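You operate a simulated robot arm through the tools that you are given. There is no shell and no other tool. Be economical: measure what you need, move in short steps, check, and stop when the job is done.

Carry out the task below with a simulated robot arm. There is one attempt and no reset: what you move stays moved.

JOB
Shut the dripping hose valve and wipe the splash off the wall tiles.
Fine: press the wet purple cloth out on the wire rack first, wipe with it, lay it back there. What is to be rubbed or washed off counts as gone when no trace of it is left.
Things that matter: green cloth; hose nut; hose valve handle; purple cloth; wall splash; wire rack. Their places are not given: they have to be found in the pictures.

Only the result counts: the job must be done as asked and must still hold three seconds after the hand-in. Knocking over, shifting, dropping, spilling or breaking anything else fails it. Flat cloth is picked up by pressing the open fingertips on it (5 to 10 N) and closing them slowly along it; thin cloth reads only 2 to 8 mm in the jaws.

ROBOT AND FRAMES
A 6-joint arm with a two-finger parallel gripper, fixed in place. Base frame: the origin is at the foot of the arm, x ahead of it, y to its left, z up; the work surface is at about z = 0.91. Lengths are in m, angles in degrees, forces in N, time in s.
With the tool pointing down near the work surface it reaches from about 0.1 to 0.74 m from the base axis. Its first joint turns from -166.0 to 166.0 degrees. Payload 3.91 kg.
The tool frame sits at the grasp point between the pads (the TCP): z along the fingers, y along the line on which they close. The tips reach 0.03 m beyond it. Largest opening 0.11 m; finger width 0.02, thickness 0.01; the body of the gripper, 0.048 by 0.112 m, starts 0.055 m behind the TCP.
Orientation is told as [roll, pitch, yaw] about the base's x, y, z axes, in that order, counted from this pose: with the fingers straight down and closing along the base's y, the tool's x points along the base's -x, its y along +y and its z along -z.

CONTROLS
- The arm moves only by the tool servo_tool. Its arguments are lists of equal length, an entry for each row: "grip": the opening, from 0 (shut) to 1 (fully open); "delta_pos": the shift along the tool's x, y, z in m, a list of three; "rotation": the turn, a rotation vector about the tool's x, y, z in degrees, a list of three. In form: {"grip": [grip, ...], "delta_pos": [[dx, dy, dz], ...], "rotation": [[ax, ay, az], ...]}. A call has 1 to 10 rows; each row shifts and turns the commanded pose from where the row before left it, along the tool's axes as they then stand. A row lasts 0.2 s, in which the tool goes at most 0.05 m and 8.6 degrees; a call with a longer step from one row to the next is refused whole, and so is a gripper value outside its range. Where a pose cannot be reached the arm comes as near as it can. A force on the tool above 50 N (or 10 N above the force at the start of the call, whichever is more), or a blocked arm, ends the call early, and 0.2 s more pass. Each finger travels about 0.045 m/s and halts on what it meets, pressing with about 31 N; the grip force reading is that of the motor and also rises with nothing between the fingers. The clock runs only during rows and for 0.2 s after the last one: add rows that do not move to give the fingers time. The reply holds the time, the measured pose of the TCP, the force on the tool along the base axes, the opening and the grip force, in the units named above and with some noise, with the torque about the TCP (base axes, N m) and any sound that the robot's microphone picked up.
- Cameras (640 x 400 px; columns grow to the right, rows downward): "scene" is fixed at [0.2186, -0.4982, 1.6967]; the picture's right is [0.88, -0.47, 0.00], its down [-0.35, -0.67, -0.65] and it looks along [0.30, 0.57, -0.76] (base axes); focal length 374 px, centre (320, 200). "wrist" rides on the gripper at [0.071, 0.022, -0.107] in the tool frame; the picture's right is [-0.29, 0.96, 0.00], its down [-0.76, -0.23, -0.61] and it looks along [-0.58, -0.18, 0.79] (tool axes); focal length 243 px, centre (320, 200).
- get_image(camera): a new picture of that camera. The clock stands still meanwhile.
- move_column(by): slides the trunk up (or, below 0, down) by that many m; the arm rides with it, the base frame stays. It gives what a move gives, with no picture.
- pixel_to_xyz(camera, pixels): there is no depth. For up to 12 entries [column, row, z] of the newest picture of that camera ("zoom" is the newest enlarged one), the place [x, y] in the base frame at which the ray of that pixel passes the height z, good to about 0.002 m. The clock stands still meanwhile.
- inspect(camera, box): a new picture of the part [left, top, right, bottom] of that camera's present view, enlarged. The clock stands still meanwhile.
- finish_job(): hands the job in; it is judged then, once.

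Keep the steps short. Do not move on a guess: measure, check each grasp and each placing, and mend mistakes. In all there are 80 turns and 38 pictures (those below and enlarged ones count). Leave the gripper open and the arm clear of the work at the hand-in unless told otherwise, and finish with a single line.

The tools are called after "Call:" as a command line: name --argument value ..., lists and objects as JSON in quotes. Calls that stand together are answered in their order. servo_tool: Moves the arm, as the interface text tells. Its arguments: {"type":"object","properties":{"grip":{"type":"array","items":{"type":"number"}},"delta_pos":{"type":"array","items":{"type":"array","items":{"type":"number"}}},"rotation":{"type":"array","items":{"type":"array","items":{"type":"number"}}}},"required":["grip","delta_pos","rotation"]} The other tools are called the same way: move_column (by) slides the trunk up or down; get_image (camera) takes a picture; pixel_to_xyz (camera, pixels) gives the place at which the rays of pixels pass given heights; inspect (camera, box) takes an enlarged picture of a part of a camera's view; finish_job () hands the job in.

At the start:

```text
time_s: 0.0
tcp_pos: [0.3709, 0.0387, 1.2604]
orientation: [-0.1, 0.0, 0.0]
wrist_force: [0.2, 0.2, -0.2]
wrist_torque: [0.0, -0.01, 0.0]
gripper_width: 0.1101
grasp_force: 0.0
trunk travel left (down, up): [-0.5, 0.09]
```

scene: 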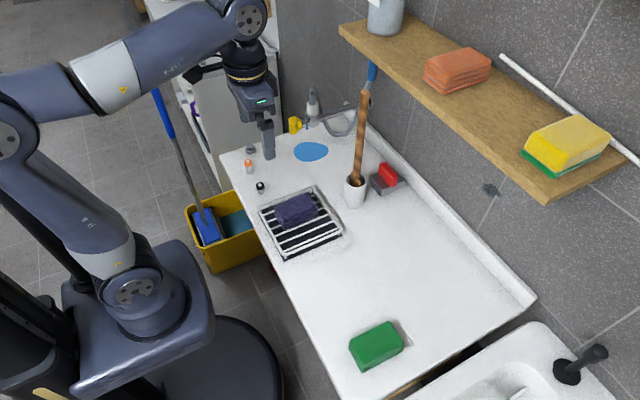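
wrist: 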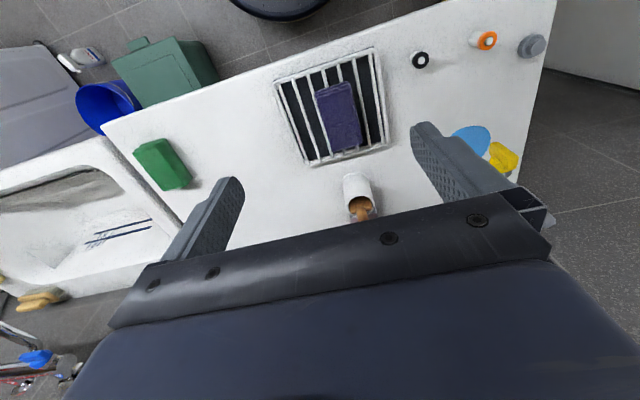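

I see the purple cloth on the rack near scene (297,210), a dark spot on the wall near (489,189), and the tap area near (310,125). I'll enlarge these.

Call:
inspect --camera "scene" --box '[230, 80, 390, 180]'

Call:
inspect --camera "scene" --box '[440, 150, 540, 212]'

Call:
inspect --camera "scene" --box '[240, 160, 400, 260]'

```text
4.00 times, centred on (310, 130) of scene
```

zoom: 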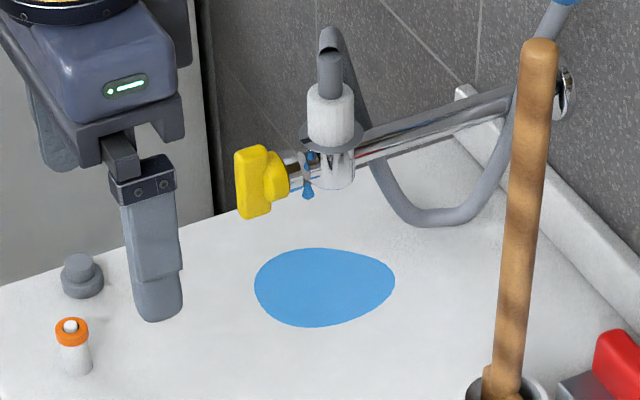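

```text
6.40 times, centred on (490, 181) of scene
```

zoom: 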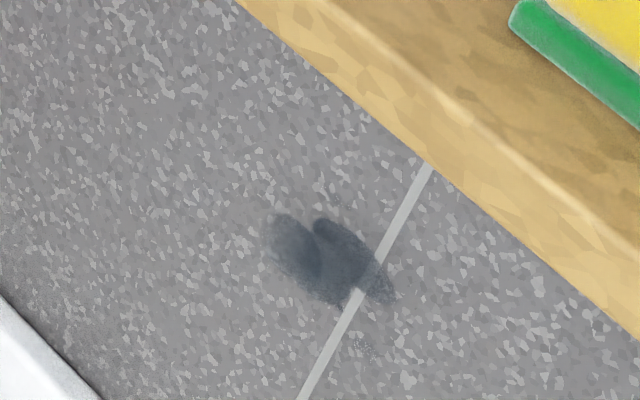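

```text
4.00 times, centred on (320, 210) of scene
```

zoom: 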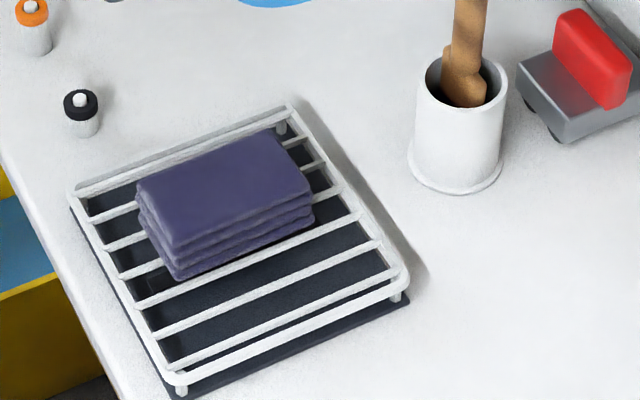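

Measuring key points at work-surface height: counter edges, rack corners, wall foot, pool, cup and objects.

Call:
pixel_to_xyz --camera "scene" --pixels '[[222, 153, 0.91], [372, 126, 0.91], [530, 305, 0.91], [355, 135, 0.91], [310, 152, 0.91], [354, 204, 0.91], [260, 210, 0.93], [312, 188, 0.93], [341, 232, 0.93], [285, 255, 0.93], [388, 190, 0.91], [377, 350, 0.93]]'

Call:
pixel_to_xyz --camera "zoom" --pixels '[[137, 185, 0.96], [275, 130, 0.96], [313, 190, 0.96], [173, 250, 0.96], [173, 278, 0.935], [82, 97, 0.94], [35, 5, 0.94], [280, 110, 0.93], [75, 193, 0.93], [175, 380, 0.93], [405, 285, 0.93]]'

Call:
inspect --camera "scene" --box '[280, 90, 344, 130]'

```text
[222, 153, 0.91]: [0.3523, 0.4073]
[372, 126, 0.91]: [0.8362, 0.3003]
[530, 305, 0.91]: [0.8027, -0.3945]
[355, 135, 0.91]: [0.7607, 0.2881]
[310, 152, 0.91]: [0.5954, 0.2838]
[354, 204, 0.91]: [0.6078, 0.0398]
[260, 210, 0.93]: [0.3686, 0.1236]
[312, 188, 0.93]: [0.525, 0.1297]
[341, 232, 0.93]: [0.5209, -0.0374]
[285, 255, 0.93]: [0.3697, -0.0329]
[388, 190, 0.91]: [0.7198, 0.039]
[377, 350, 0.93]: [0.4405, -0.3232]
```

```text
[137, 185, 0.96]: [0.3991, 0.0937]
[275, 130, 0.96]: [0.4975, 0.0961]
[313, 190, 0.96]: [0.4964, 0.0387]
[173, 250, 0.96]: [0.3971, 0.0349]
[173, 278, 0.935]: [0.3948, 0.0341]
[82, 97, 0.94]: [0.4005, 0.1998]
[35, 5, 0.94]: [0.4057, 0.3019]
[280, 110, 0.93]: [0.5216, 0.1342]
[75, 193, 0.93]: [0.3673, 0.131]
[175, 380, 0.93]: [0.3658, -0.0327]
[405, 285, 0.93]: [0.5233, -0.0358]
```

```text
10.00 times, centred on (312, 110) of scene
```

zoom: 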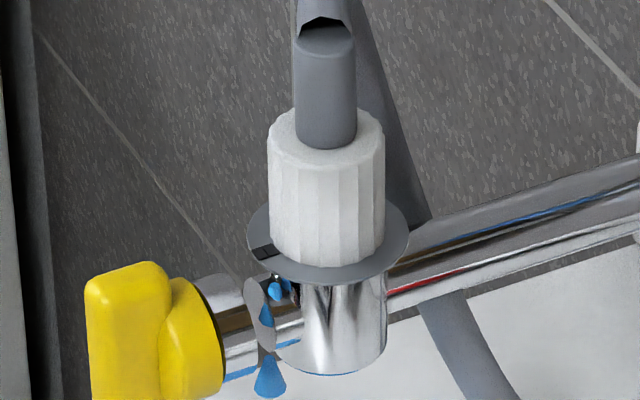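

The wall is at about x=0.84. By triangulating, the yellow handle is at about (0.56, 0.295, 1.015), turning about x. I'll move left/forward and start tipping the tool to point at the wall.

Call:
servo_tool --grip '[1, 1, 1, 1, 1, 1, 1, 1, 1, 1]' --delta_pos '[[-0.02, 0.045, 0], [-0.02, 0.045, 0], [-0.02, 0.045, 0], [0, 0.045, 0], [0, 0.045, 0], [0, 0, 0], [0, 0, 0], [0, 0, 0], [0, 0, 0], [0, 0, 0]]' --rotation '[[0, 0, 0], [0, 0, 0], [0, 0, 0], [0, 0, 0], [0, -8, 0], [0, -8, 0], [0, -8, 0], [0, -8, 0], [0, -8, 0], [0, -8, 0]]'

```text
time_s: 2.2
tcp_pos: [0.4314, 0.2655, 1.2597]
orientation: [0.0, -48.1, 0.0]
wrist_force: [-0.5, 0.0, 0.5]
wrist_torque: [-0.02, 0.01, -0.01]
gripper_width: 0.1097
grasp_force: 0.1
trunk travel left (down, up): [-0.5, 0.09]
```

Call:
servo_tool --grip '[1, 1, 1, 1, 1, 1, 1, 1]' --delta_pos '[[0, 0, 0], [0, 0, 0], [0, 0, 0], [0, 0, 0], [0, 0, 0], [0.04, 0, 0], [0.04, 0, 0], [0.04, 0, 0]]' --rotation '[[0, -8.4, 0], [0, -8.4, 0], [0, -8.4, 0], [0, -8.4, 0], [0, -8.3, 0], [0, 0, 0], [0, 0, 0], [0, 0, 0]]'

Call:
get_image --camera "wrist"

Call:
get_image --camera "scene"

```text
time_s: 4.0
tcp_pos: [0.43, 0.2657, 1.1383]
orientation: [57.0, -89.9, -57.0]
wrist_force: [0.6, -0.5, 0.8]
wrist_torque: [0.02, 0.0, 0.01]
gripper_width: 0.11
grasp_force: 0.1
trunk travel left (down, up): [-0.5, 0.09]
```

```text
31 pictures are left
```

wrist: 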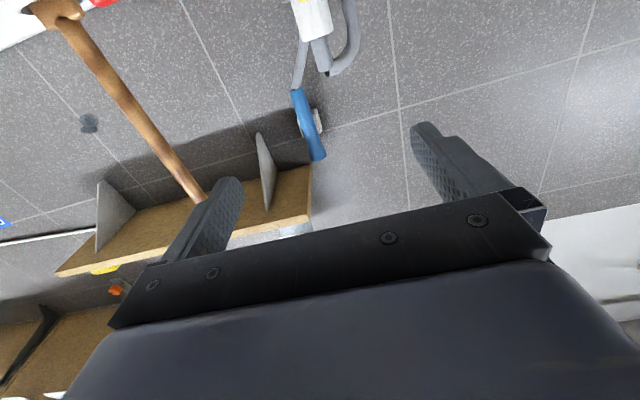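

```text
30 pictures are left
```

scene: 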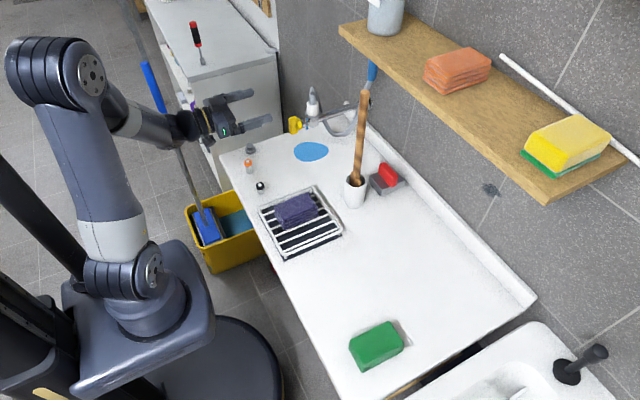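

Handle is above the top edge of the wrist view (the view is upside-down), so I lower by 0.11 m and look again.

Call:
servo_tool --grip '[1, 1, 1, 1]' --delta_pos '[[0.03, 0, 0], [0.03, 0, 0], [0.03, 0, 0], [0.02, 0, 0]]' --rotation '[[0, 0, 0], [0, 0, 0], [0, 0, 0], [0, 0, 0]]'

Call:
inspect --camera "wrist" --box '[200, 0, 456, 160]'

```text
time_s: 5.0
tcp_pos: [0.4316, 0.2651, 1.0291]
orientation: [-8.7, -89.9, 8.7]
wrist_force: [0.0, -0.2, 0.1]
wrist_torque: [0.02, -0.03, 0.01]
gripper_width: 0.11
grasp_force: 0.0
trunk travel left (down, up): [-0.5, 0.09]
```

```text
2.50 times, centred on (328, 80) of wrist
```

zoom: 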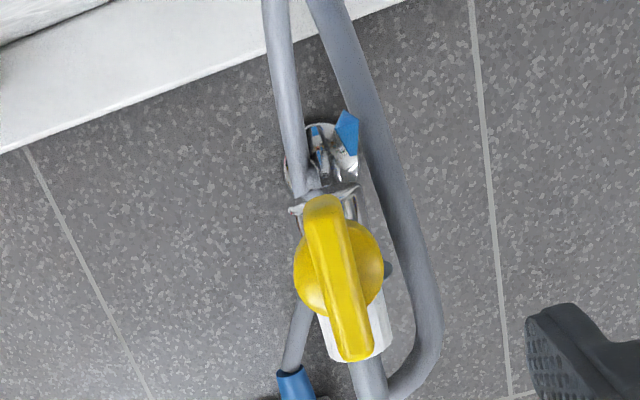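

The yellow bar is vertical, 58 mm long, centred at about (0.55, 0.281, 1.031). I'll advance so the open fingers straddle it, and look.

Call:
servo_tool --grip '[1, 1, 1, 1]' --delta_pos '[[-0.002, 0.015, 0.02], [0, 0, 0.03], [0, 0, 0.03], [0, 0, 0.01]]' --rotation '[[0, 0, 0], [0, 0, 0], [0, 0, 0], [0, 0, 0]]'

Call:
inspect --camera "scene" --box '[250, 80, 362, 150]'

Call:
get_image --camera "wrist"

```text
time_s: 6.0
tcp_pos: [0.5183, 0.2819, 1.0311]
orientation: [73.0, -89.8, -72.9]
wrist_force: [-6.6, 10.8, 7.0]
wrist_torque: [0.95, 1.29, -1.23]
gripper_width: 0.1101
grasp_force: 0.0
trunk travel left (down, up): [-0.5, 0.09]
```

```text
5.71 times, centred on (306, 115) of scene
```

zoom: 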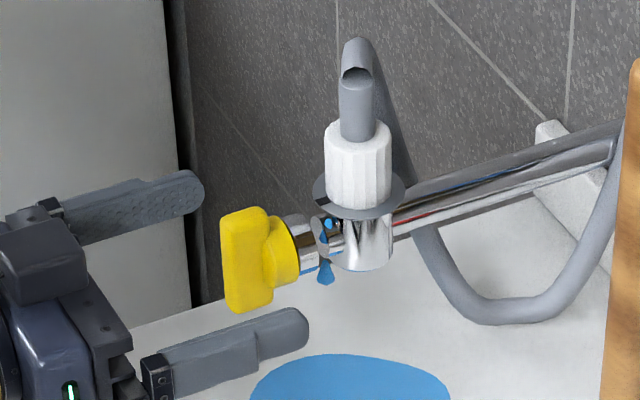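

```text
27 pictures are left
```

wrist: 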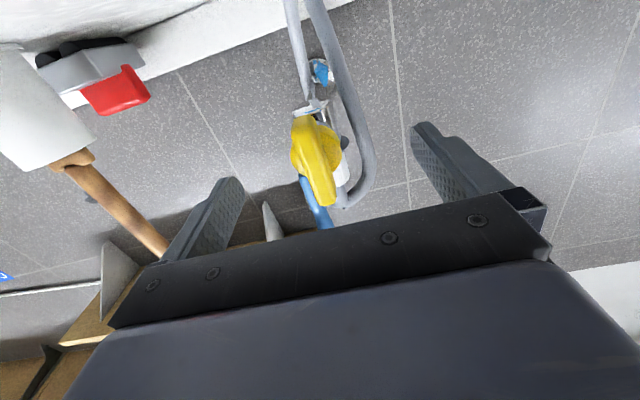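

The reading shows a force of about 14 N after moving. I hold still one row and look at the small bottles below the gripper.

Call:
servo_tool --grip '[1]' --delta_pos '[[0, 0, 0]]' --rotation '[[0, 0, 0]]'

Call:
inspect --camera "scene" --box '[170, 80, 330, 220]'

```text
time_s: 6.4
tcp_pos: [0.5197, 0.2807, 1.0323]
orientation: [102.7, -89.9, -102.6]
wrist_force: [-3.3, 13.1, 7.6]
wrist_torque: [1.16, 1.22, -1.58]
gripper_width: 0.1101
grasp_force: 0.1
trunk travel left (down, up): [-0.5, 0.09]
```

```text
2.86 times, centred on (250, 150) of scene
```

zoom: 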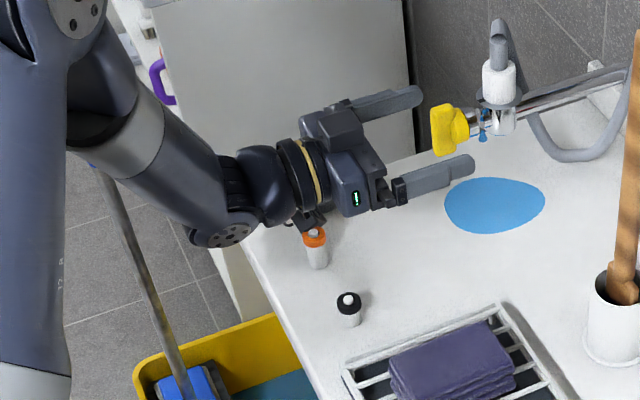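

The camera bracket is touching the orange-capped bottle, still upright. I lift straight up off it, then check the bottle.

Call:
servo_tool --grip '[1, 1, 1, 1]' --delta_pos '[[-0.02, 0, 0], [-0.04, 0, 0], [-0.04, 0, 0], [0, 0, 0]]' --rotation '[[0, 0, 0], [0, 0, 0], [0, 0, 0], [0, 0, 0]]'

Call:
inspect --camera "scene" --box '[230, 80, 390, 180]'

```text
time_s: 7.4
tcp_pos: [0.5196, 0.2801, 1.1313]
orientation: [-16.1, -89.9, 16.0]
wrist_force: [-0.5, 0.6, -0.1]
wrist_torque: [-0.01, 0.03, 0.0]
gripper_width: 0.1101
grasp_force: 0.0
trunk travel left (down, up): [-0.5, 0.09]
```

```text
4.00 times, centred on (310, 130) of scene
```

zoom: 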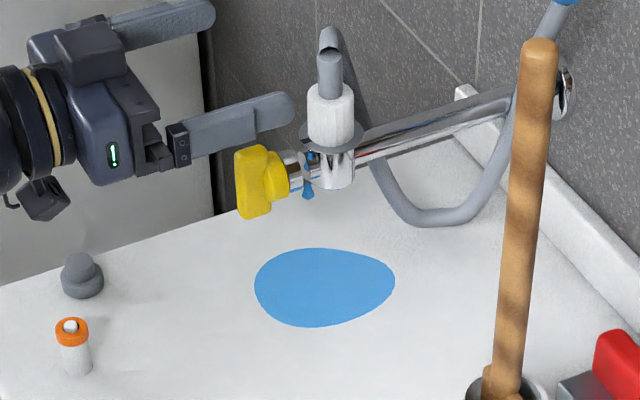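

The bottle is unchanged (same pixels). I'll back off and spin the tool −180° about its own axis so the camera sits on top.

Call:
servo_tool --grip '[1, 1, 1, 1, 1, 1, 1, 1, 1, 1]' --delta_pos '[[0, 0, -0.03], [0, 0, -0.03], [0, 0, 0], [0, 0, 0], [0, 0, 0], [0, 0, 0], [0, 0, 0], [0, 0, 0], [0, 0, 0], [0, 0, 0]]' --rotation '[[0, 0, 0], [0, 0, -8.5], [0, 0, -8.5], [0, 0, -8.5], [0, 0, -8.5], [0, 0, -8.5], [0, 0, -8.5], [0, 0, -8.5], [0, 0, -8.5], [0, 0, -8.5]]'

Call:
servo_tool --grip '[1, 1, 1, 1, 1, 1, 1, 1, 1, 1]' --delta_pos '[[0, 0, 0], [0, 0, 0], [0, 0, 0], [0, 0, 0], [0, 0, 0], [0, 0, 0], [0, 0, 0], [0, 0, 0], [0, 0, 0], [0, 0, 0]]' --rotation '[[0, 0, -8.5], [0, 0, -8.5], [0, 0, -8.5], [0, 0, -8.5], [0, 0, -8.5], [0, 0, -8.5], [0, 0, -8.5], [0, 0, -8.5], [0, 0, -8.5], [0, 0, -8.5]]'

Call:
servo_tool --grip '[1, 1, 1]' --delta_pos '[[0, 0, 0], [0, 0, 0], [0, 0, 0]]' --rotation '[[0, 0, -8.5], [0, 0, -8.5], [0, 0, -1.5]]'

Call:
get_image --camera "wrist"

```text
time_s: 9.6
tcp_pos: [0.4607, 0.2794, 1.1318]
orientation: [-89.8, -13.3, 89.8]
wrist_force: [-0.1, -0.5, 0.4]
wrist_torque: [-0.01, 0.01, -0.01]
gripper_width: 0.11
grasp_force: 0.1
trunk travel left (down, up): [-0.5, 0.09]
```

```text
time_s: 11.8
tcp_pos: [0.4623, 0.2793, 1.1307]
orientation: [-89.7, 71.7, 90.3]
wrist_force: [0.2, 0.9, -0.5]
wrist_torque: [0.0, 0.0, -0.01]
gripper_width: 0.1099
grasp_force: 0.0
trunk travel left (down, up): [-0.5, 0.09]
```

```text
time_s: 12.6
tcp_pos: [0.4599, 0.2795, 1.1317]
orientation: [45.0, 89.8, -135.0]
wrist_force: [0.5, -0.5, 0.0]
wrist_torque: [0.01, 0.02, 0.01]
gripper_width: 0.1098
grasp_force: 0.1
trunk travel left (down, up): [-0.5, 0.09]
```

```text
24 pictures are left
```

wrist: 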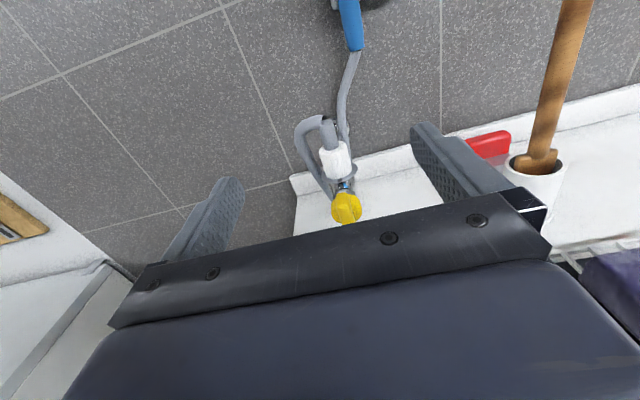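

The handle is confirmed at (0.555, 0.280, ~1.033). I go down 0.1 m, then forward to straddle the bar, then close.

Call:
servo_tool --grip '[1, 1, 1, 1, 1, 1, 1]' --delta_pos '[[-0.04, 0, 0], [-0.04, 0, 0], [-0.02, 0, 0], [0, 0, 0.025], [0, 0, 0.025], [0, 0, 0.014], [0, 0, 0]]' --rotation '[[0, 0, 0], [0, 0, 0], [0, 0, 0], [0, 0, 0], [0, 0, 0], [0, 0, 0], [0, 0, 0]]'

Call:
servo_tool --grip '[0.7, 0.5, 0.3, 0.1, 0, 0, 0, 0]' --delta_pos '[[0, 0, 0], [0, 0, 0], [0, 0, 0], [0, 0, 0], [0, 0, 0], [0, 0, 0], [0, 0, 0], [0, 0, 0]]' --rotation '[[0, 0, 0], [0, 0, 0], [0, 0, 0], [0, 0, 0], [0, 0, 0], [0, 0, 0], [0, 0, 0], [0, 0, 0]]'

Call:
inspect --camera "scene" --box '[250, 80, 362, 150]'

```text
time_s: 14.2
tcp_pos: [0.5257, 0.28, 1.0311]
orientation: [4.6, 89.9, -175.3]
wrist_force: [-1.0, 0.1, 0.9]
wrist_torque: [-0.02, -0.01, -0.02]
gripper_width: 0.1099
grasp_force: 0.1
trunk travel left (down, up): [-0.5, 0.09]
```

```text
time_s: 16.0
tcp_pos: [0.5254, 0.2786, 1.032]
orientation: [-1.2, 89.9, 178.7]
wrist_force: [0.4, -1.9, 0.2]
wrist_torque: [-0.02, -0.06, -0.14]
gripper_width: 0.0302
grasp_force: 45.5
trunk travel left (down, up): [-0.5, 0.09]
```

```text
5.71 times, centred on (306, 115) of scene
```

zoom: 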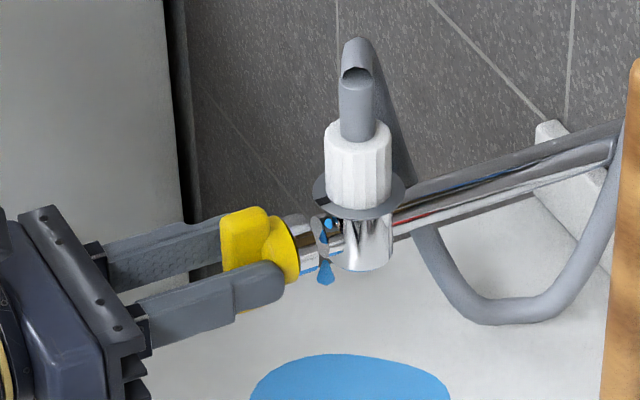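

The width reads 30 mm, so the tips are on the round boss. I open a little, back off 11 mm and regrip on the bar.

Call:
servo_tool --grip '[0.45, 0.45, 0.45, 0.2, 0.1, 0, 0, 0, 0]' --delta_pos '[[0, 0, 0], [0, 0, -0.011], [0, -0.001, 0], [0, 0, 0], [0, 0, 0], [0, 0, 0], [0, 0, 0], [0, 0, 0], [0, 0, 0]]' --rotation '[[0, 0, 0], [0, 0, 0], [0, 0, 0], [0, 0, 0], [0, 0, 0], [0, 0, 0], [0, 0, 0], [0, 0, 0], [0, 0, 0]]'

```text
time_s: 18.0
tcp_pos: [0.5139, 0.2803, 1.0312]
orientation: [-7.6, 89.8, 172.2]
wrist_force: [-0.8, -6.2, -0.3]
wrist_torque: [-0.01, -0.2, -0.21]
gripper_width: 0.014
grasp_force: 44.8
trunk travel left (down, up): [-0.5, 0.09]
```

Now 14 mm: a good grip on the bar. I turn clockwise (as seen from the front) by 24° and read the torque.

Call:
servo_tool --grip '[0, 0, 0, 0]' --delta_pos '[[0, 0.001, 0], [0, 0, 0], [0, 0, 0], [0, 0, 0]]' --rotation '[[0, 0, 6], [0, 0, 6], [0, 0, 6], [0, 0, 6]]'

Call:
inspect --camera "scene" --box '[250, 80, 362, 150]'

```text
time_s: 19.0
tcp_pos: [0.5145, 0.2785, 1.0317]
orientation: [-89.7, 65.9, 90.3]
wrist_force: [1.8, -5.4, 0.2]
wrist_torque: [0.0, 0.93, 0.29]
gripper_width: 0.0137
grasp_force: 44.8
trunk travel left (down, up): [-0.5, 0.09]
```

```text
5.71 times, centred on (306, 115) of scene
```

zoom: 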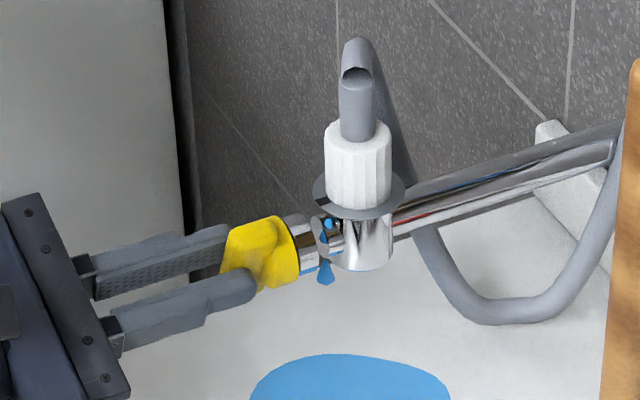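

The handle turns with almost no torque. I continue 40° more.

Call:
servo_tool --grip '[0, 0, 0, 0, 0]' --delta_pos '[[0, 0, 0], [0, 0, 0], [0, 0, 0], [0, 0, 0], [0, 0, 0]]' --rotation '[[0, 0, 8], [0, 0, 8], [0, 0, 8], [0, 0, 8], [0, 0, 8]]'

```text
time_s: 20.2
tcp_pos: [0.5137, 0.2793, 1.0307]
orientation: [-89.8, 25.9, 90.0]
wrist_force: [-0.3, -12.0, -8.3]
wrist_torque: [-0.03, 0.53, 0.73]
gripper_width: 0.0139
grasp_force: 45.4
trunk travel left (down, up): [-0.5, 0.09]
```

A side force shows a slight axis offset, so I comply by 1 mm and turn on to 90°.

Call:
servo_tool --grip '[0, 0, 0, 0, 0]' --delta_pos '[[0.0006, 0.001, 0], [0, 0, 0], [0, 0, 0], [0, 0, 0], [0, 0, 0]]' --rotation '[[0, 0, 6], [0, 0, 7], [0, 0, 7], [0, 0, 6], [0, 0, 0]]'

Call:
inspect --camera "scene" --box '[250, 80, 362, 150]'

```text
time_s: 21.4
tcp_pos: [0.5145, 0.2775, 1.0296]
orientation: [-89.9, 0.1, 90.0]
wrist_force: [-3.3, -10.8, -13.3]
wrist_torque: [-0.07, 0.17, 0.71]
gripper_width: 0.0135
grasp_force: 44.7
trunk travel left (down, up): [-0.5, 0.09]
```

```text
5.71 times, centred on (306, 115) of scene
```

zoom: 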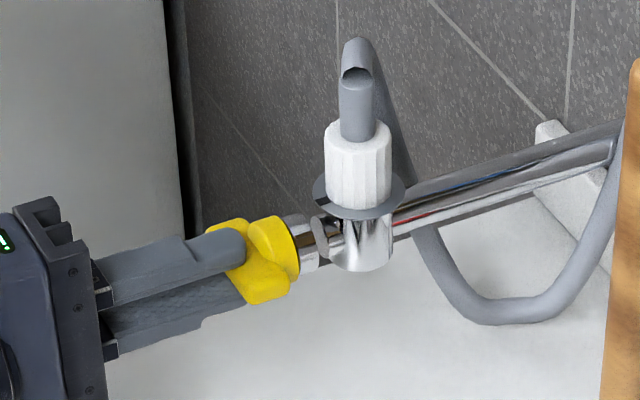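

The drips and pool have vanished. I test for the end stop with a few degrees more.

Call:
servo_tool --grip '[0, 0, 0, 0]' --delta_pos '[[0.001, 0.0015, 0], [0, 0, 0], [0, 0, 0], [0, 0, 0]]' --rotation '[[0, 0, 3], [0, 0, 3], [0, 0, 2], [0, 0, 0]]'

```text
time_s: 22.4
tcp_pos: [0.5144, 0.2791, 1.0303]
orientation: [-89.9, -8.1, 90.1]
wrist_force: [1.5, 0.4, -1.3]
wrist_torque: [-1.06, 0.01, 0.56]
gripper_width: 0.0166
grasp_force: 44.8
trunk travel left (down, up): [-0.5, 0.09]
```

A torque of −1.06 N m and the jaws being forced open mean the stop is reached: the valve is fully shut. I relax the twist, open and withdraw.

Call:
servo_tool --grip '[0, 0.3, 0.6, 1, 1, 1, 1, 1]' --delta_pos '[[0, 0, 0], [0, 0, 0], [0, 0, 0], [0, 0, 0], [0, 0, 0], [0, 0, -0.03], [0, 0, -0.03], [0, 0, 0]]' --rotation '[[0, 0, -7], [0, 0, 0], [0, 0, 0], [0, 0, 0], [0, 0, 0], [0, 0, 0], [0, 0, 0], [0, 0, 0]]'

Call:
get_image --camera "scene"

```text
time_s: 24.2
tcp_pos: [0.4541, 0.2767, 1.0299]
orientation: [-89.9, -1.0, 89.9]
wrist_force: [-0.3, 0.5, 0.2]
wrist_torque: [0.01, 0.01, 0.03]
gripper_width: 0.1101
grasp_force: 0.0
trunk travel left (down, up): [-0.5, 0.09]
```

```text
20 pictures are left
```

scene: 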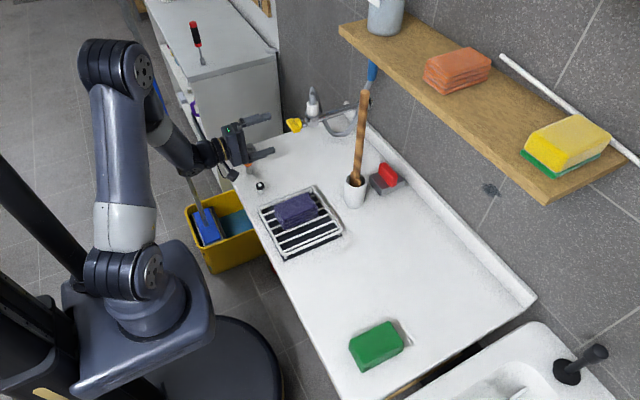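

The handle is now horizontal, with no drips. I raise 0.15 m and spin +91° to bring the tool back to its first orientation.

Call:
servo_tool --grip '[1, 1, 1, 1, 1, 1, 1, 1, 1, 1]' --delta_pos '[[0, -0.05, 0], [0, -0.05, 0], [0, -0.05, 0], [0, 0, 0], [0, 0, 0], [0, 0, 0], [0, 0, 0], [0, 0, 0], [0, 0, 0], [0, 0, 0]]' --rotation '[[0, 0, 0], [0, 0, 0], [0, 0, 8], [0, 0, 8], [0, 0, 8], [0, 0, 8], [0, 0, 8], [0, 0, 8], [0, 0, 8], [0, 0, 8]]'

Call:
servo_tool --grip '[1, 1, 1, 1, 1, 1, 1, 1, 1, 1]' --delta_pos '[[0, 0, 0], [0, 0, 0], [0, 0, 0], [0, 0, 0], [0, 0, 0], [0, 0, 0], [0, 0, 0], [0, 0, 0], [0, 0, 0], [0, 0, 0]]' --rotation '[[0, 0, 8], [0, 0, 8], [0, 0, 8], [0, 0, 1], [0, 8, 0], [0, 8, 0], [0, 8, 0], [0, 8, 0], [0, 8, 0], [0, 8, 0]]'

```text
time_s: 26.4
tcp_pos: [0.4546, 0.2749, 1.1805]
orientation: [-89.8, -65.0, 89.7]
wrist_force: [0.1, 0.3, 0.3]
wrist_torque: [0.04, 0.03, 0.0]
gripper_width: 0.1102
grasp_force: 0.0
trunk travel left (down, up): [-0.5, 0.09]
```

```text
time_s: 28.6
tcp_pos: [0.4544, 0.2757, 1.1791]
orientation: [0.0, -41.8, 0.0]
wrist_force: [0.2, 0.4, 0.0]
wrist_torque: [-0.01, -0.06, -0.01]
gripper_width: 0.11
grasp_force: 0.0
trunk travel left (down, up): [-0.5, 0.09]
```

I finish pitching the tool straight down, move over the cloth centre (0.447, 0.066), close the fingers for pressing, and take a wrist picture.

Call:
servo_tool --grip '[1, 1, 1, 1, 1, 0.5, 0, 0, 0, 0]' --delta_pos '[[0, -0.042, 0], [0, -0.042, 0], [0, -0.042, 0], [0, -0.042, 0], [0, -0.042, 0], [0.007, 0, 0], [0, 0, 0.03], [0, 0, 0.03], [0, 0, 0], [0, 0, 0]]' --rotation '[[0, 8.4, 0], [0, 8.4, 0], [0, 8.4, 0], [0, 8.4, 0], [0, 8.2, 0], [0, 0, 0], [0, 0, 0], [0, 0, 0], [0, 0, 0], [0, 0, 0]]'

Call:
get_image --camera "wrist"

```text
time_s: 30.8
tcp_pos: [0.4465, 0.0658, 1.1183]
orientation: [0.0, 0.0, 0.0]
wrist_force: [0.0, 0.7, -0.5]
wrist_torque: [-0.02, 0.03, 0.01]
gripper_width: 0.0043
grasp_force: 0.1
trunk travel left (down, up): [-0.5, 0.09]
```

```text
19 pictures are left
```

wrist: 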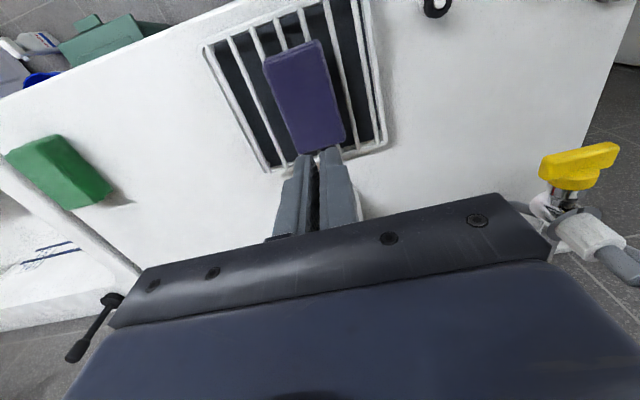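

Now I descend toward the cloth top (expected contact at TCP z≈0.99).

Call:
servo_tool --grip '[0, 0, 0, 0, 0, 0]' --delta_pos '[[0, 0, 0.04], [0, 0, 0.04], [0, 0, 0.03], [0, 0, 0.005], [0, 0, 0.005], [0, 0, 0.005]]' --rotation '[[0, 0, 0], [0, 0, 0], [0, 0, 0], [0, 0, 0], [0, 0, 0], [0, 0, 0]]'

```text
time_s: 32.0
tcp_pos: [0.4481, 0.0665, 1.0086]
orientation: [0.1, -0.9, 0.0]
wrist_force: [-8.3, -1.0, 28.1]
wrist_torque: [-0.04, 0.41, -0.03]
gripper_width: 0.0
grasp_force: 30.8
trunk travel left (down, up): [-0.5, 0.09]
stopped in row 5: the force on the tool passed its limit at 57 N (the readings are from after the stop); the commanded pose is now the measured one
```

Contact came at tip height ≈0.978 with a brief 57 N. I look at the cloth before pressing further.

Call:
inspect --camera "scene" --box '[240, 160, 400, 260]'

```text
4.00 times, centred on (320, 210) of scene
```

zoom: 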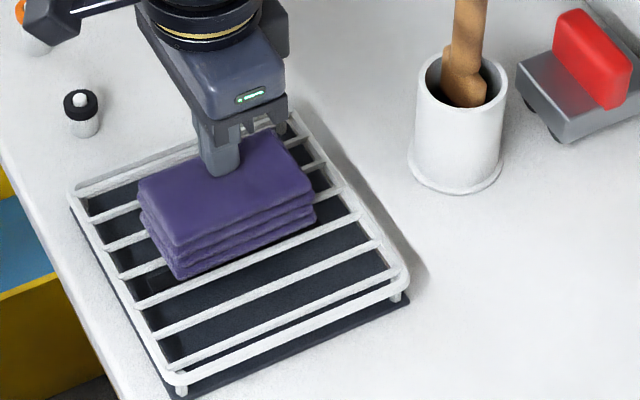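

The cloth already looks lighter (drier). The tip is ~15 mm behind the cloth centre, so I lift, shift to the centre and press again, gently.

Call:
servo_tool --grip '[0, 0, 0, 0, 0, 0, 0, 0, 0, 0]' --delta_pos '[[0, 0, -0.01], [0.004, -0.015, 0], [0, 0, 0.006], [0, 0, 0.002], [0, 0, 0.002], [0, 0, 0.001], [0, 0, 0.001], [0, 0, 0.001], [0, 0, 0], [0, 0, 0]]' --rotation '[[0, 0.9, 0], [0, 0, 0], [0, 0, 0], [0, 0, 0], [0, 0, 0], [0, 0, 0], [0, 0, 0], [0, 0, 0], [0, 0, 0], [0, 0, 0]]'

```text
time_s: 33.5
tcp_pos: [0.4458, 0.0506, 1.0086]
orientation: [0.2, -0.5, 0.0]
wrist_force: [-9.4, -3.0, 24.3]
wrist_torque: [-0.06, 0.37, 0.01]
gripper_width: 0.0
grasp_force: 31.2
trunk travel left (down, up): [-0.5, 0.09]
stopped in row 7: the force on the tool passed its limit at 52 N (the readings are from after the stop); the commanded pose is now the measured one
```

Pressed at 52 N here. I'll also press both ends of the pack with firm holds below the limit.

Call:
servo_tool --grip '[0, 0, 0, 0, 0, 0, 0]' --delta_pos '[[0, 0, 0], [0, 0, 0], [0, 0, -0.01], [0.03, 0, 0], [0, 0, 0.0085], [0, 0, 0.0015], [0, 0, 0]]' --rotation '[[0, 0, 0], [0, 0, 0], [0, 0.5, 0], [0, 0, 0], [0, 0, 0], [0, 0, 0], [0, 0, 0]]'

Call:
servo_tool --grip '[0, 0, 0, 0, 0, 0]' --delta_pos '[[0, 0, -0.012], [-0.03, 0, 0], [-0.03, 0, 0], [0, 0, 0.01], [0, 0, 0.0015], [0, 0, 0]]' --rotation '[[0, 0, 0], [0, 0, 0], [0, 0, 0], [0, 0, 0], [0, 0, 0], [0, 0, 0]]'

Call:
inspect --camera "scene" --box '[240, 160, 400, 260]'

```text
time_s: 35.1
tcp_pos: [0.4168, 0.0518, 1.008]
orientation: [0.2, 0.0, 0.0]
wrist_force: [2.7, -1.1, 26.3]
wrist_torque: [-0.01, -0.09, 0.01]
gripper_width: 0.0
grasp_force: 31.0
trunk travel left (down, up): [-0.5, 0.09]
```

```text
time_s: 36.5
tcp_pos: [0.4768, 0.0513, 1.008]
orientation: [0.1, 0.1, 0.0]
wrist_force: [-1.4, -0.4, 21.4]
wrist_torque: [-0.02, 0.06, -0.03]
gripper_width: 0.0
grasp_force: 31.4
trunk travel left (down, up): [-0.5, 0.09]
```

```text
4.00 times, centred on (320, 210) of scene
```

zoom: 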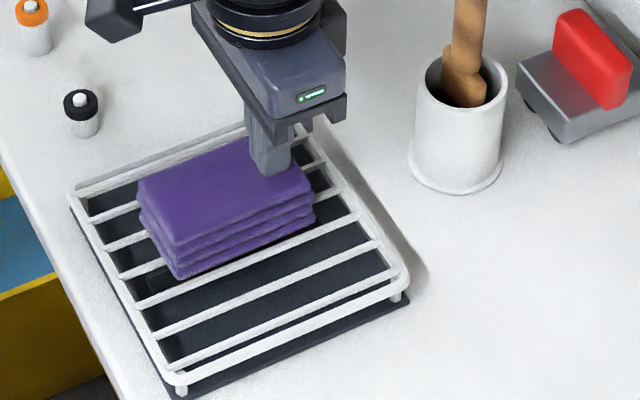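

It is clearly brighter with pressing. I do another round of presses to see whether it still changes.

Call:
servo_tool --grip '[0, 0, 0, 0, 0, 0, 0, 0, 0, 0]' --delta_pos '[[0, 0, 0.001], [0, 0, 0], [0, 0, -0.012], [0.03, 0, 0], [0, 0, 0.01], [0, 0, 0.0022], [0, 0, 0], [0, 0, 0], [0, 0, 0], [0, 0, 0]]' --rotation '[[0, 0, 0], [0, 0, 0], [0, 0, 0], [0, 0, 0], [0, 0, 0], [0, 0, 0], [0, 0, 0], [0, 0, 0], [0, 0, 0], [0, 0, 0]]'

Call:
servo_tool --grip '[0, 0, 0, 0, 0, 0, 0, 0, 0]' --delta_pos '[[0, 0, -0.012], [0.03, 0, 0], [0, 0, 0.01], [0, 0, 0.002], [0, 0, 0], [0, 0, 0], [0, 0, -0.03], [0, 0, -0.03], [0, 0, 0]]' --rotation '[[0, 0, 0], [0, 0, 0], [0, 0, 0], [0, 0, 0], [0, 0, 0], [0, 0, 0], [0, 0, 0], [0, 0, 0], [0, 0, 0]]'

Call:
inspect --camera "scene" --box '[240, 160, 400, 260]'

```text
time_s: 38.8
tcp_pos: [0.4469, 0.0526, 1.0091]
orientation: [0.1, -0.1, 0.0]
wrist_force: [2.1, 0.1, 45.2]
wrist_torque: [0.03, -0.02, 0.03]
gripper_width: 0.0
grasp_force: 31.1
trunk travel left (down, up): [-0.5, 0.09]
```

```text
time_s: 40.8
tcp_pos: [0.418, 0.051, 1.066]
orientation: [0.1, 0.3, -0.1]
wrist_force: [0.5, -0.4, -0.4]
wrist_torque: [0.0, 0.0, 0.01]
gripper_width: 0.0003
grasp_force: 31.2
trunk travel left (down, up): [-0.5, 0.09]
```

```text
4.00 times, centred on (320, 210) of scene
```

zoom: 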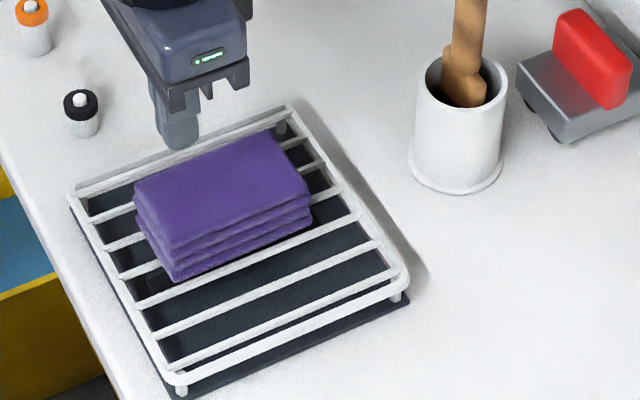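

The colour has settled, so it is pressed out. I now measure the pack precisely at its true top height (z=0.978), plus the rack bars.

Call:
pixel_to_xyz --camera "zoom" --pixels '[[134, 187, 0.978], [275, 130, 0.978], [310, 188, 0.978], [172, 247, 0.978], [172, 282, 0.945], [172, 282, 0.95], [312, 215, 0.945]]'

```text
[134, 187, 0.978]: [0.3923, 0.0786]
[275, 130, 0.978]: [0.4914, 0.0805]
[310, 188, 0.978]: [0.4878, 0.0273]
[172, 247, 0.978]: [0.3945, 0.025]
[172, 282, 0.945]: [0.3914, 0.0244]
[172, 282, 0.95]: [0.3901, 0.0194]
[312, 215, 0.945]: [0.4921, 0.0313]
```

The pack is at x 0.392–0.490, y 0.026–0.079, z 0.945–0.978. I'll straddle its short side with tips at z≈0.956 and close slowly.

Call:
servo_tool --grip '[1, 1, 1, 1, 1, 1, 1, 1, 1]' --delta_pos '[[-0.023, 0.002, 0], [0, 0, 0], [0, 0, 0], [0, 0, 0], [0, 0, 0], [0, 0, 0], [0, 0, 0.03], [0, 0, 0.03], [0, 0, 0.02]]' --rotation '[[0, 0, 0], [0, 0, 0], [0, 0, 0], [0, 0, 0], [0, 0, 0], [0, 0, 0], [0, 0, 0], [0, 0, 0], [0, 0, 0]]'

Call:
servo_tool --grip '[0.8, 0.65, 0.55, 0.45, 0.4, 0.35, 0.3, 0.3]' --delta_pos '[[0, 0, 0], [0, 0, 0], [0, 0, 0], [0, 0, 0], [0, 0, 0], [0, 0, 0], [0, 0, 0], [0, 0, 0]]' --rotation '[[0, 0, 0], [0, 0, 0], [0, 0, 0], [0, 0, 0], [0, 0, 0], [0, 0, 0], [0, 0, 0], [0, 0, 0]]'

Call:
inspect --camera "scene" --box '[240, 160, 400, 260]'

```text
time_s: 42.8
tcp_pos: [0.4397, 0.054, 0.9856]
orientation: [0.2, 0.2, -0.1]
wrist_force: [0.1, 0.1, -0.5]
wrist_torque: [0.0, -0.02, 0.01]
gripper_width: 0.1097
grasp_force: 0.1
trunk travel left (down, up): [-0.5, 0.09]
```

```text
time_s: 44.5
tcp_pos: [0.4394, 0.0546, 0.9856]
orientation: [0.0, 0.2, 0.0]
wrist_force: [0.2, 0.0, 0.5]
wrist_torque: [-0.04, 0.02, -0.01]
gripper_width: 0.0588
grasp_force: 31.1
trunk travel left (down, up): [-0.5, 0.09]
```

```text
4.00 times, centred on (320, 210) of scene
```

zoom: 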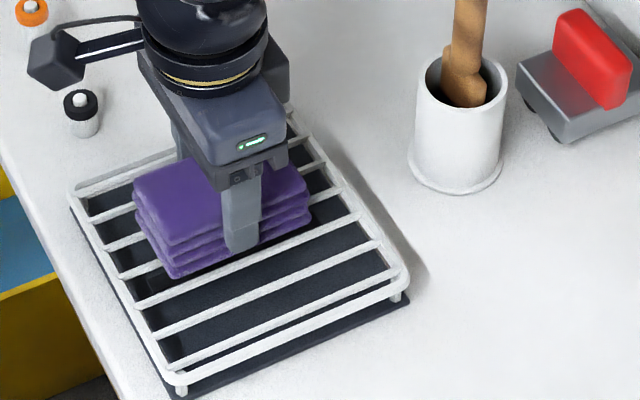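

It is firmly held at 59 mm. Triangulating the splash puts it on the wall at x≈0.79, y −0.17…−0.23, z 1.075…1.115; the shelf underside is at about z 1.31. I lift straight up and check the hold.

Call:
servo_tool --grip '[0.3, 0.3, 0.3, 0.3, 0.3, 0.3, 0.3]' --delta_pos '[[0, 0, -0.01], [0, 0, -0.02], [0, 0, -0.04], [0, 0, -0.04], [0, 0, -0.04], [0, 0, -0.04], [0, 0, 0]]' --rotation '[[0, 0, 0], [0, 0, 0], [0, 0, 0], [0, 0, 0], [0, 0, 0], [0, 0, 0], [0, 0, 0]]'

Call:
get_image --camera "scene"

```text
time_s: 46.1
tcp_pos: [0.4414, 0.0544, 1.1753]
orientation: [0.2, 0.3, 0.1]
wrist_force: [-0.5, 0.4, -0.6]
wrist_torque: [0.0, -0.01, -0.02]
gripper_width: 0.0592
grasp_force: 31.0
trunk travel left (down, up): [-0.5, 0.09]
```

```text
14 pictures are left
```

scene: 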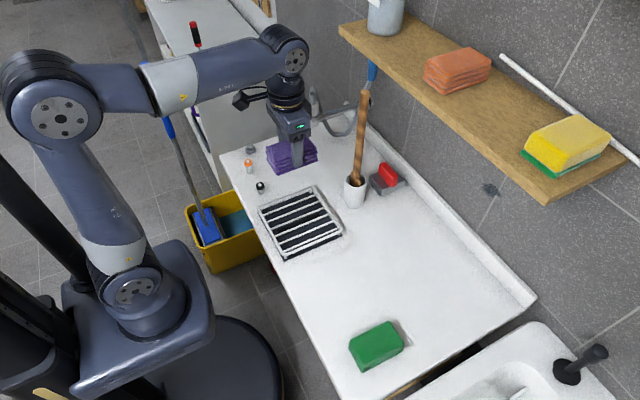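

The cloth is held. I move to y≈−0.196 and start pitching to face the wall.

Call:
servo_tool --grip '[0.3, 0.3, 0.3, 0.3, 0.3, 0.3, 0.3, 0.3, 0.3, 0.3]' --delta_pos '[[0, -0.035, 0], [0, -0.045, 0], [0, -0.045, 0], [0, -0.045, 0], [0, -0.045, 0], [0, -0.035, 0], [0, 0, 0], [0, 0, 0], [0, 0, 0], [0, 0, 0]]' --rotation '[[0, 0, 0], [0, 0, 0], [0, 0, 0], [0, 0, 0], [0, 0, 0], [0, -8, 0], [0, -8, 0], [0, -8, 0], [0, -8, 0], [0, -8, 0]]'

Call:
servo_tool --grip '[0.3, 0.3, 0.3, 0.3, 0.3, 0.3, 0.3, 0.3]' --delta_pos '[[0, 0, 0], [0, 0, 0], [0, 0, 0], [0, 0, 0], [0, 0, 0], [0, 0, 0], [0, 0, 0], [0, 0, 0]]' --rotation '[[0, -8, 0], [0, -8, 0], [0, -8, 0], [0, -8, 0], [0, -8, 0], [0, -8, 0], [0, -2.2, 0], [0, 0, 0]]'

Call:
get_image --camera "wrist"

```text
time_s: 48.4
tcp_pos: [0.4405, -0.1964, 1.1759]
orientation: [0.1, -39.9, -0.2]
wrist_force: [0.2, 0.9, -0.1]
wrist_torque: [0.01, 0.0, 0.0]
gripper_width: 0.0587
grasp_force: 31.4
trunk travel left (down, up): [-0.5, 0.09]
```

```text
time_s: 50.1
tcp_pos: [0.4411, -0.1974, 1.1754]
orientation: [81.7, -89.8, -81.7]
wrist_force: [-0.5, 0.4, -0.3]
wrist_torque: [0.01, 0.0, 0.0]
gripper_width: 0.059
grasp_force: 31.1
trunk travel left (down, up): [-0.5, 0.09]
```

```text
13 pictures are left
```

wrist: 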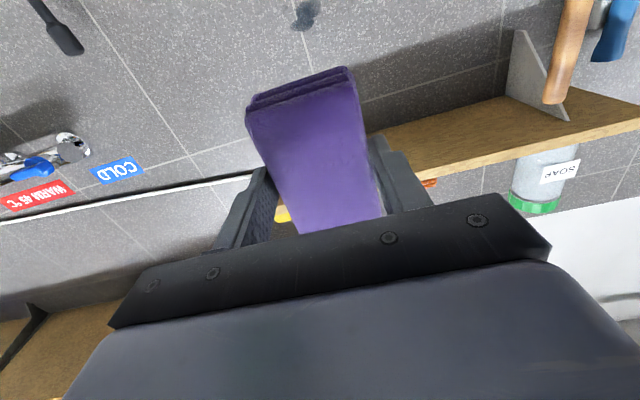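

The splash is confirmed at y≈−0.196, z≈1.098. I lower 0.078 m and go forward to ~3 cm short of the wall.

Call:
servo_tool --grip '[0.3, 0.3, 0.3, 0.3, 0.3, 0.3, 0.3, 0.3, 0.3]' --delta_pos '[[0.039, 0, 0], [0.039, 0, 0], [0, 0, 0.045], [0, 0, 0.045], [0, 0, 0.045], [0, 0, 0.045], [0, 0, 0.045], [0, 0, 0.045], [0, 0, 0]]' --rotation '[[0, 0, 0], [0, 0, 0], [0, 0, 0], [0, 0, 0], [0, 0, 0], [0, 0, 0], [0, 0, 0], [0, 0, 0], [0, 0, 0]]'

Call:
get_image --camera "scene"

```text
time_s: 52.1
tcp_pos: [0.7101, -0.1977, 1.0972]
orientation: [59.9, -89.7, -59.8]
wrist_force: [0.2, -0.3, 0.3]
wrist_torque: [-0.03, 0.01, -0.01]
gripper_width: 0.0587
grasp_force: 31.3
trunk travel left (down, up): [-0.5, 0.09]
```

```text
12 pictures are left
```

scene: 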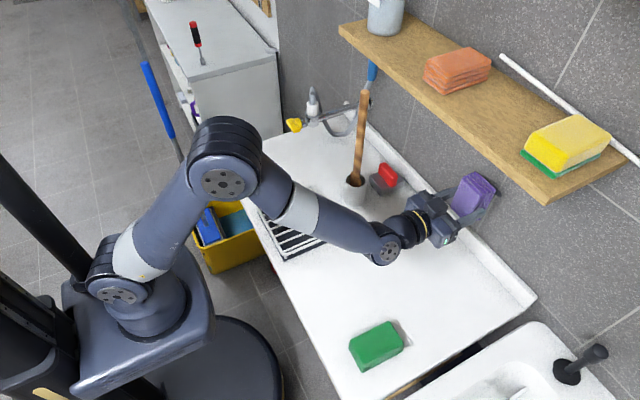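

The path is clear. I approach the wall in small steps to find contact.

Call:
servo_tool --grip '[0.3, 0.3, 0.3, 0.3, 0.3, 0.3]' --delta_pos '[[0, 0, 0.01], [0, 0, 0.008], [0, 0, 0.004], [0, 0, 0.003], [0, 0, 0.003], [0, 0, 0.003]]' --rotation '[[0, 0, 0], [0, 0, 0], [0, 0, 0], [0, 0, 0], [0, 0, 0], [0, 0, 0]]'

```text
time_s: 53.5
tcp_pos: [0.7412, -0.1974, 1.0966]
orientation: [56.0, -89.8, -56.2]
wrist_force: [0.0, -0.4, 0.0]
wrist_torque: [-0.02, 0.0, 0.01]
gripper_width: 0.059
grasp_force: 31.1
trunk travel left (down, up): [-0.5, 0.09]
```

Call:
servo_tool --grip '[0.3, 0.3, 0.3, 0.3, 0.3, 0.3, 0.3, 0.3]' --delta_pos '[[0, 0, 0.002], [0, 0, 0.002], [0, 0, 0.002], [0, 0, 0.002], [0, 0, 0.002], [0, 0, 0.002], [0, 0, 0.002], [0, 0, 0.002]]' --rotation '[[0, 0, 0], [0, 0, 0], [0, 0, 0], [0, 0, 0], [0, 0, 0], [0, 0, 0], [0, 0, 0], [0, 0, 0]]'

```text
time_s: 55.4
tcp_pos: [0.7523, -0.198, 1.0978]
orientation: [50.6, -89.7, -50.6]
wrist_force: [-43.1, 5.2, -5.7]
wrist_torque: [-0.11, 0.21, 0.18]
gripper_width: 0.0588
grasp_force: 30.5
trunk travel left (down, up): [-0.5, 0.09]
```

Contact at TCP x≈0.752 with 43 N. I ease to ~20 N and rub sideways across the splash.

Call:
servo_tool --grip '[0.3, 0.3, 0.3, 0.3, 0.3, 0.3, 0.3, 0.3, 0.3, 0.3]' --delta_pos '[[0, 0, -0.0025], [0, 0.01, 0], [0, 0.012, 0], [0, 0.012, 0], [0, -0.012, 0], [0, -0.012, 0], [0, -0.012, 0], [0, -0.012, 0], [0, -0.012, 0], [0, -0.012, 0]]' --rotation '[[0, 0, 0], [0, 0, 0], [0, 0, 0], [0, 0, 0], [0, 0, 0], [0, 0, 0], [0, 0, 0], [0, 0, 0], [0, 0, 0], [0, 0, 0]]'

```text
time_s: 57.5
tcp_pos: [0.7544, -0.2355, 1.0984]
orientation: [113.9, -89.8, -114.1]
wrist_force: [-15.8, 4.0, -0.1]
wrist_torque: [-0.02, -0.15, 0.54]
gripper_width: 0.0587
grasp_force: 30.9
trunk travel left (down, up): [-0.5, 0.09]
```

Steady 16 N and the grip holds. I do more strokes, shifting up and then down a little.

Call:
servo_tool --grip '[0.3, 0.3, 0.3, 0.3, 0.3, 0.3, 0.3, 0.3, 0.3, 0.3]' --delta_pos '[[-0.012, 0, 0.0005], [0, 0.016, 0], [0, 0.016, 0], [0, 0.016, 0], [0, 0.016, 0], [0.012, 0.01, 0], [0.012, -0.01, 0], [0, -0.016, 0], [0, -0.016, 0], [0, -0.016, 0]]' --rotation '[[0, 0, 0], [0, 0, 0], [0, 0, 0], [0, 0, 0], [0, 0, 0], [0, 0, 0], [0, 0, 0], [0, 0, 0], [0, 0, 0], [0, 0, 0]]'

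Call:
servo_tool --grip '[0.3, 0.3, 0.3, 0.3, 0.3, 0.3, 0.3, 0.3, 0.3, 0.3]' --delta_pos '[[0, -0.016, 0], [-0.006, 0.012, 0], [0, 0.016, 0], [0, 0.016, 0], [0, 0.016, 0], [-0.012, 0, 0], [0, -0.016, 0], [0, -0.016, 0], [0, -0.016, 0], [0, -0.012, 0]]' --rotation '[[0, 0, 0], [0, 0, 0], [0, 0, 0], [0, 0, 0], [0, 0, 0], [0, 0, 0], [0, 0, 0], [0, 0, 0], [0, 0, 0], [0, 0, 0]]'

Call:
servo_tool --grip '[0.3, 0.3, 0.3, 0.3, 0.3, 0.3]' --delta_pos '[[0, 0, -0.01], [0, 0, -0.03], [0, 0, -0.045], [0, 0, -0.045], [0, 0, -0.045], [0, 0, -0.03]]' --rotation '[[0, 0, 0], [0, 0, 0], [0, 0, 0], [0, 0, 0], [0, 0, 0], [0, 0, 0]]'

Call:
inspect --camera "scene" --box '[440, 150, 540, 212]'

```text
time_s: 59.8
tcp_pos: [0.7533, -0.2187, 1.0843]
orientation: [83.5, -89.8, -83.6]
wrist_force: [-20.1, 7.1, -0.8]
wrist_torque: [0.03, -0.1, 0.58]
gripper_width: 0.0588
grasp_force: 31.2
trunk travel left (down, up): [-0.5, 0.09]
```

```text
time_s: 62.0
tcp_pos: [0.7532, -0.2359, 1.1049]
orientation: [148.8, -89.9, -148.9]
wrist_force: [-16.3, 4.5, 0.4]
wrist_torque: [0.03, -0.03, 0.4]
gripper_width: 0.0589
grasp_force: 31.2
trunk travel left (down, up): [-0.5, 0.09]
```

```text
time_s: 63.4
tcp_pos: [0.5499, -0.236, 1.1024]
orientation: [80.4, -89.9, -80.5]
wrist_force: [-0.1, 0.3, -1.1]
wrist_torque: [0.02, -0.01, 0.02]
gripper_width: 0.0588
grasp_force: 31.3
trunk travel left (down, up): [-0.5, 0.09]
```

```text
6.40 times, centred on (490, 181) of scene
```

zoom: 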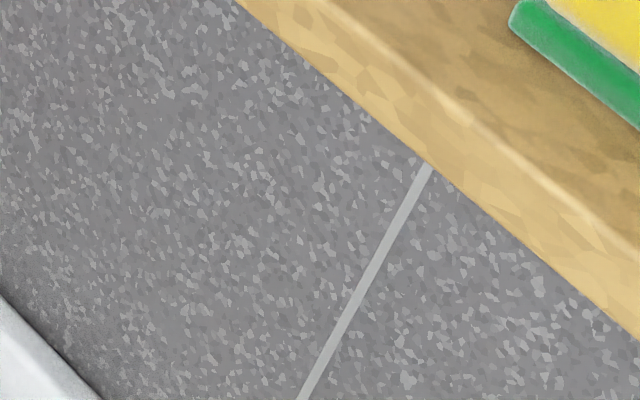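

The splash is gone in the scene view. I back off and take a wrist view of the wall to confirm.

Call:
servo_tool --grip '[0.3, 0.3, 0.3, 0.3]' --delta_pos '[[-0.037, 0, -0.02], [-0.036, 0, -0.03], [0, 0.019, -0.03], [0, 0.02, -0.03]]' --rotation '[[0, 0, 0], [0, 0, 0], [0, 0, 0], [0, 0, 0]]'

Call:
inspect --camera "wrist" --box '[220, 0, 400, 112]'

```text
time_s: 64.3
tcp_pos: [0.4417, -0.1942, 1.1767]
orientation: [73.1, -89.9, -73.0]
wrist_force: [0.5, -1.2, 0.2]
wrist_torque: [0.03, 0.0, -0.01]
gripper_width: 0.0586
grasp_force: 30.8
trunk travel left (down, up): [-0.5, 0.09]
```

```text
3.56 times, centred on (310, 56) of wrist
```

zoom: 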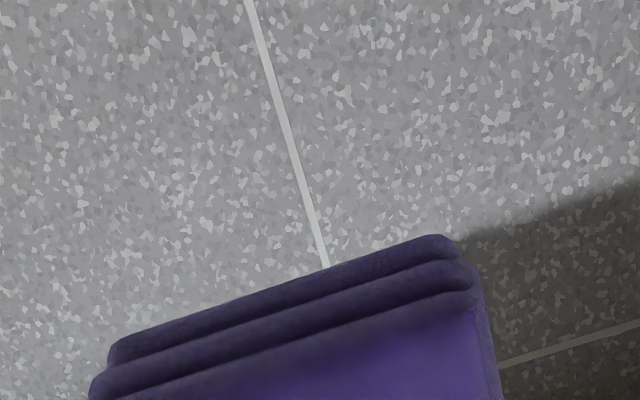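

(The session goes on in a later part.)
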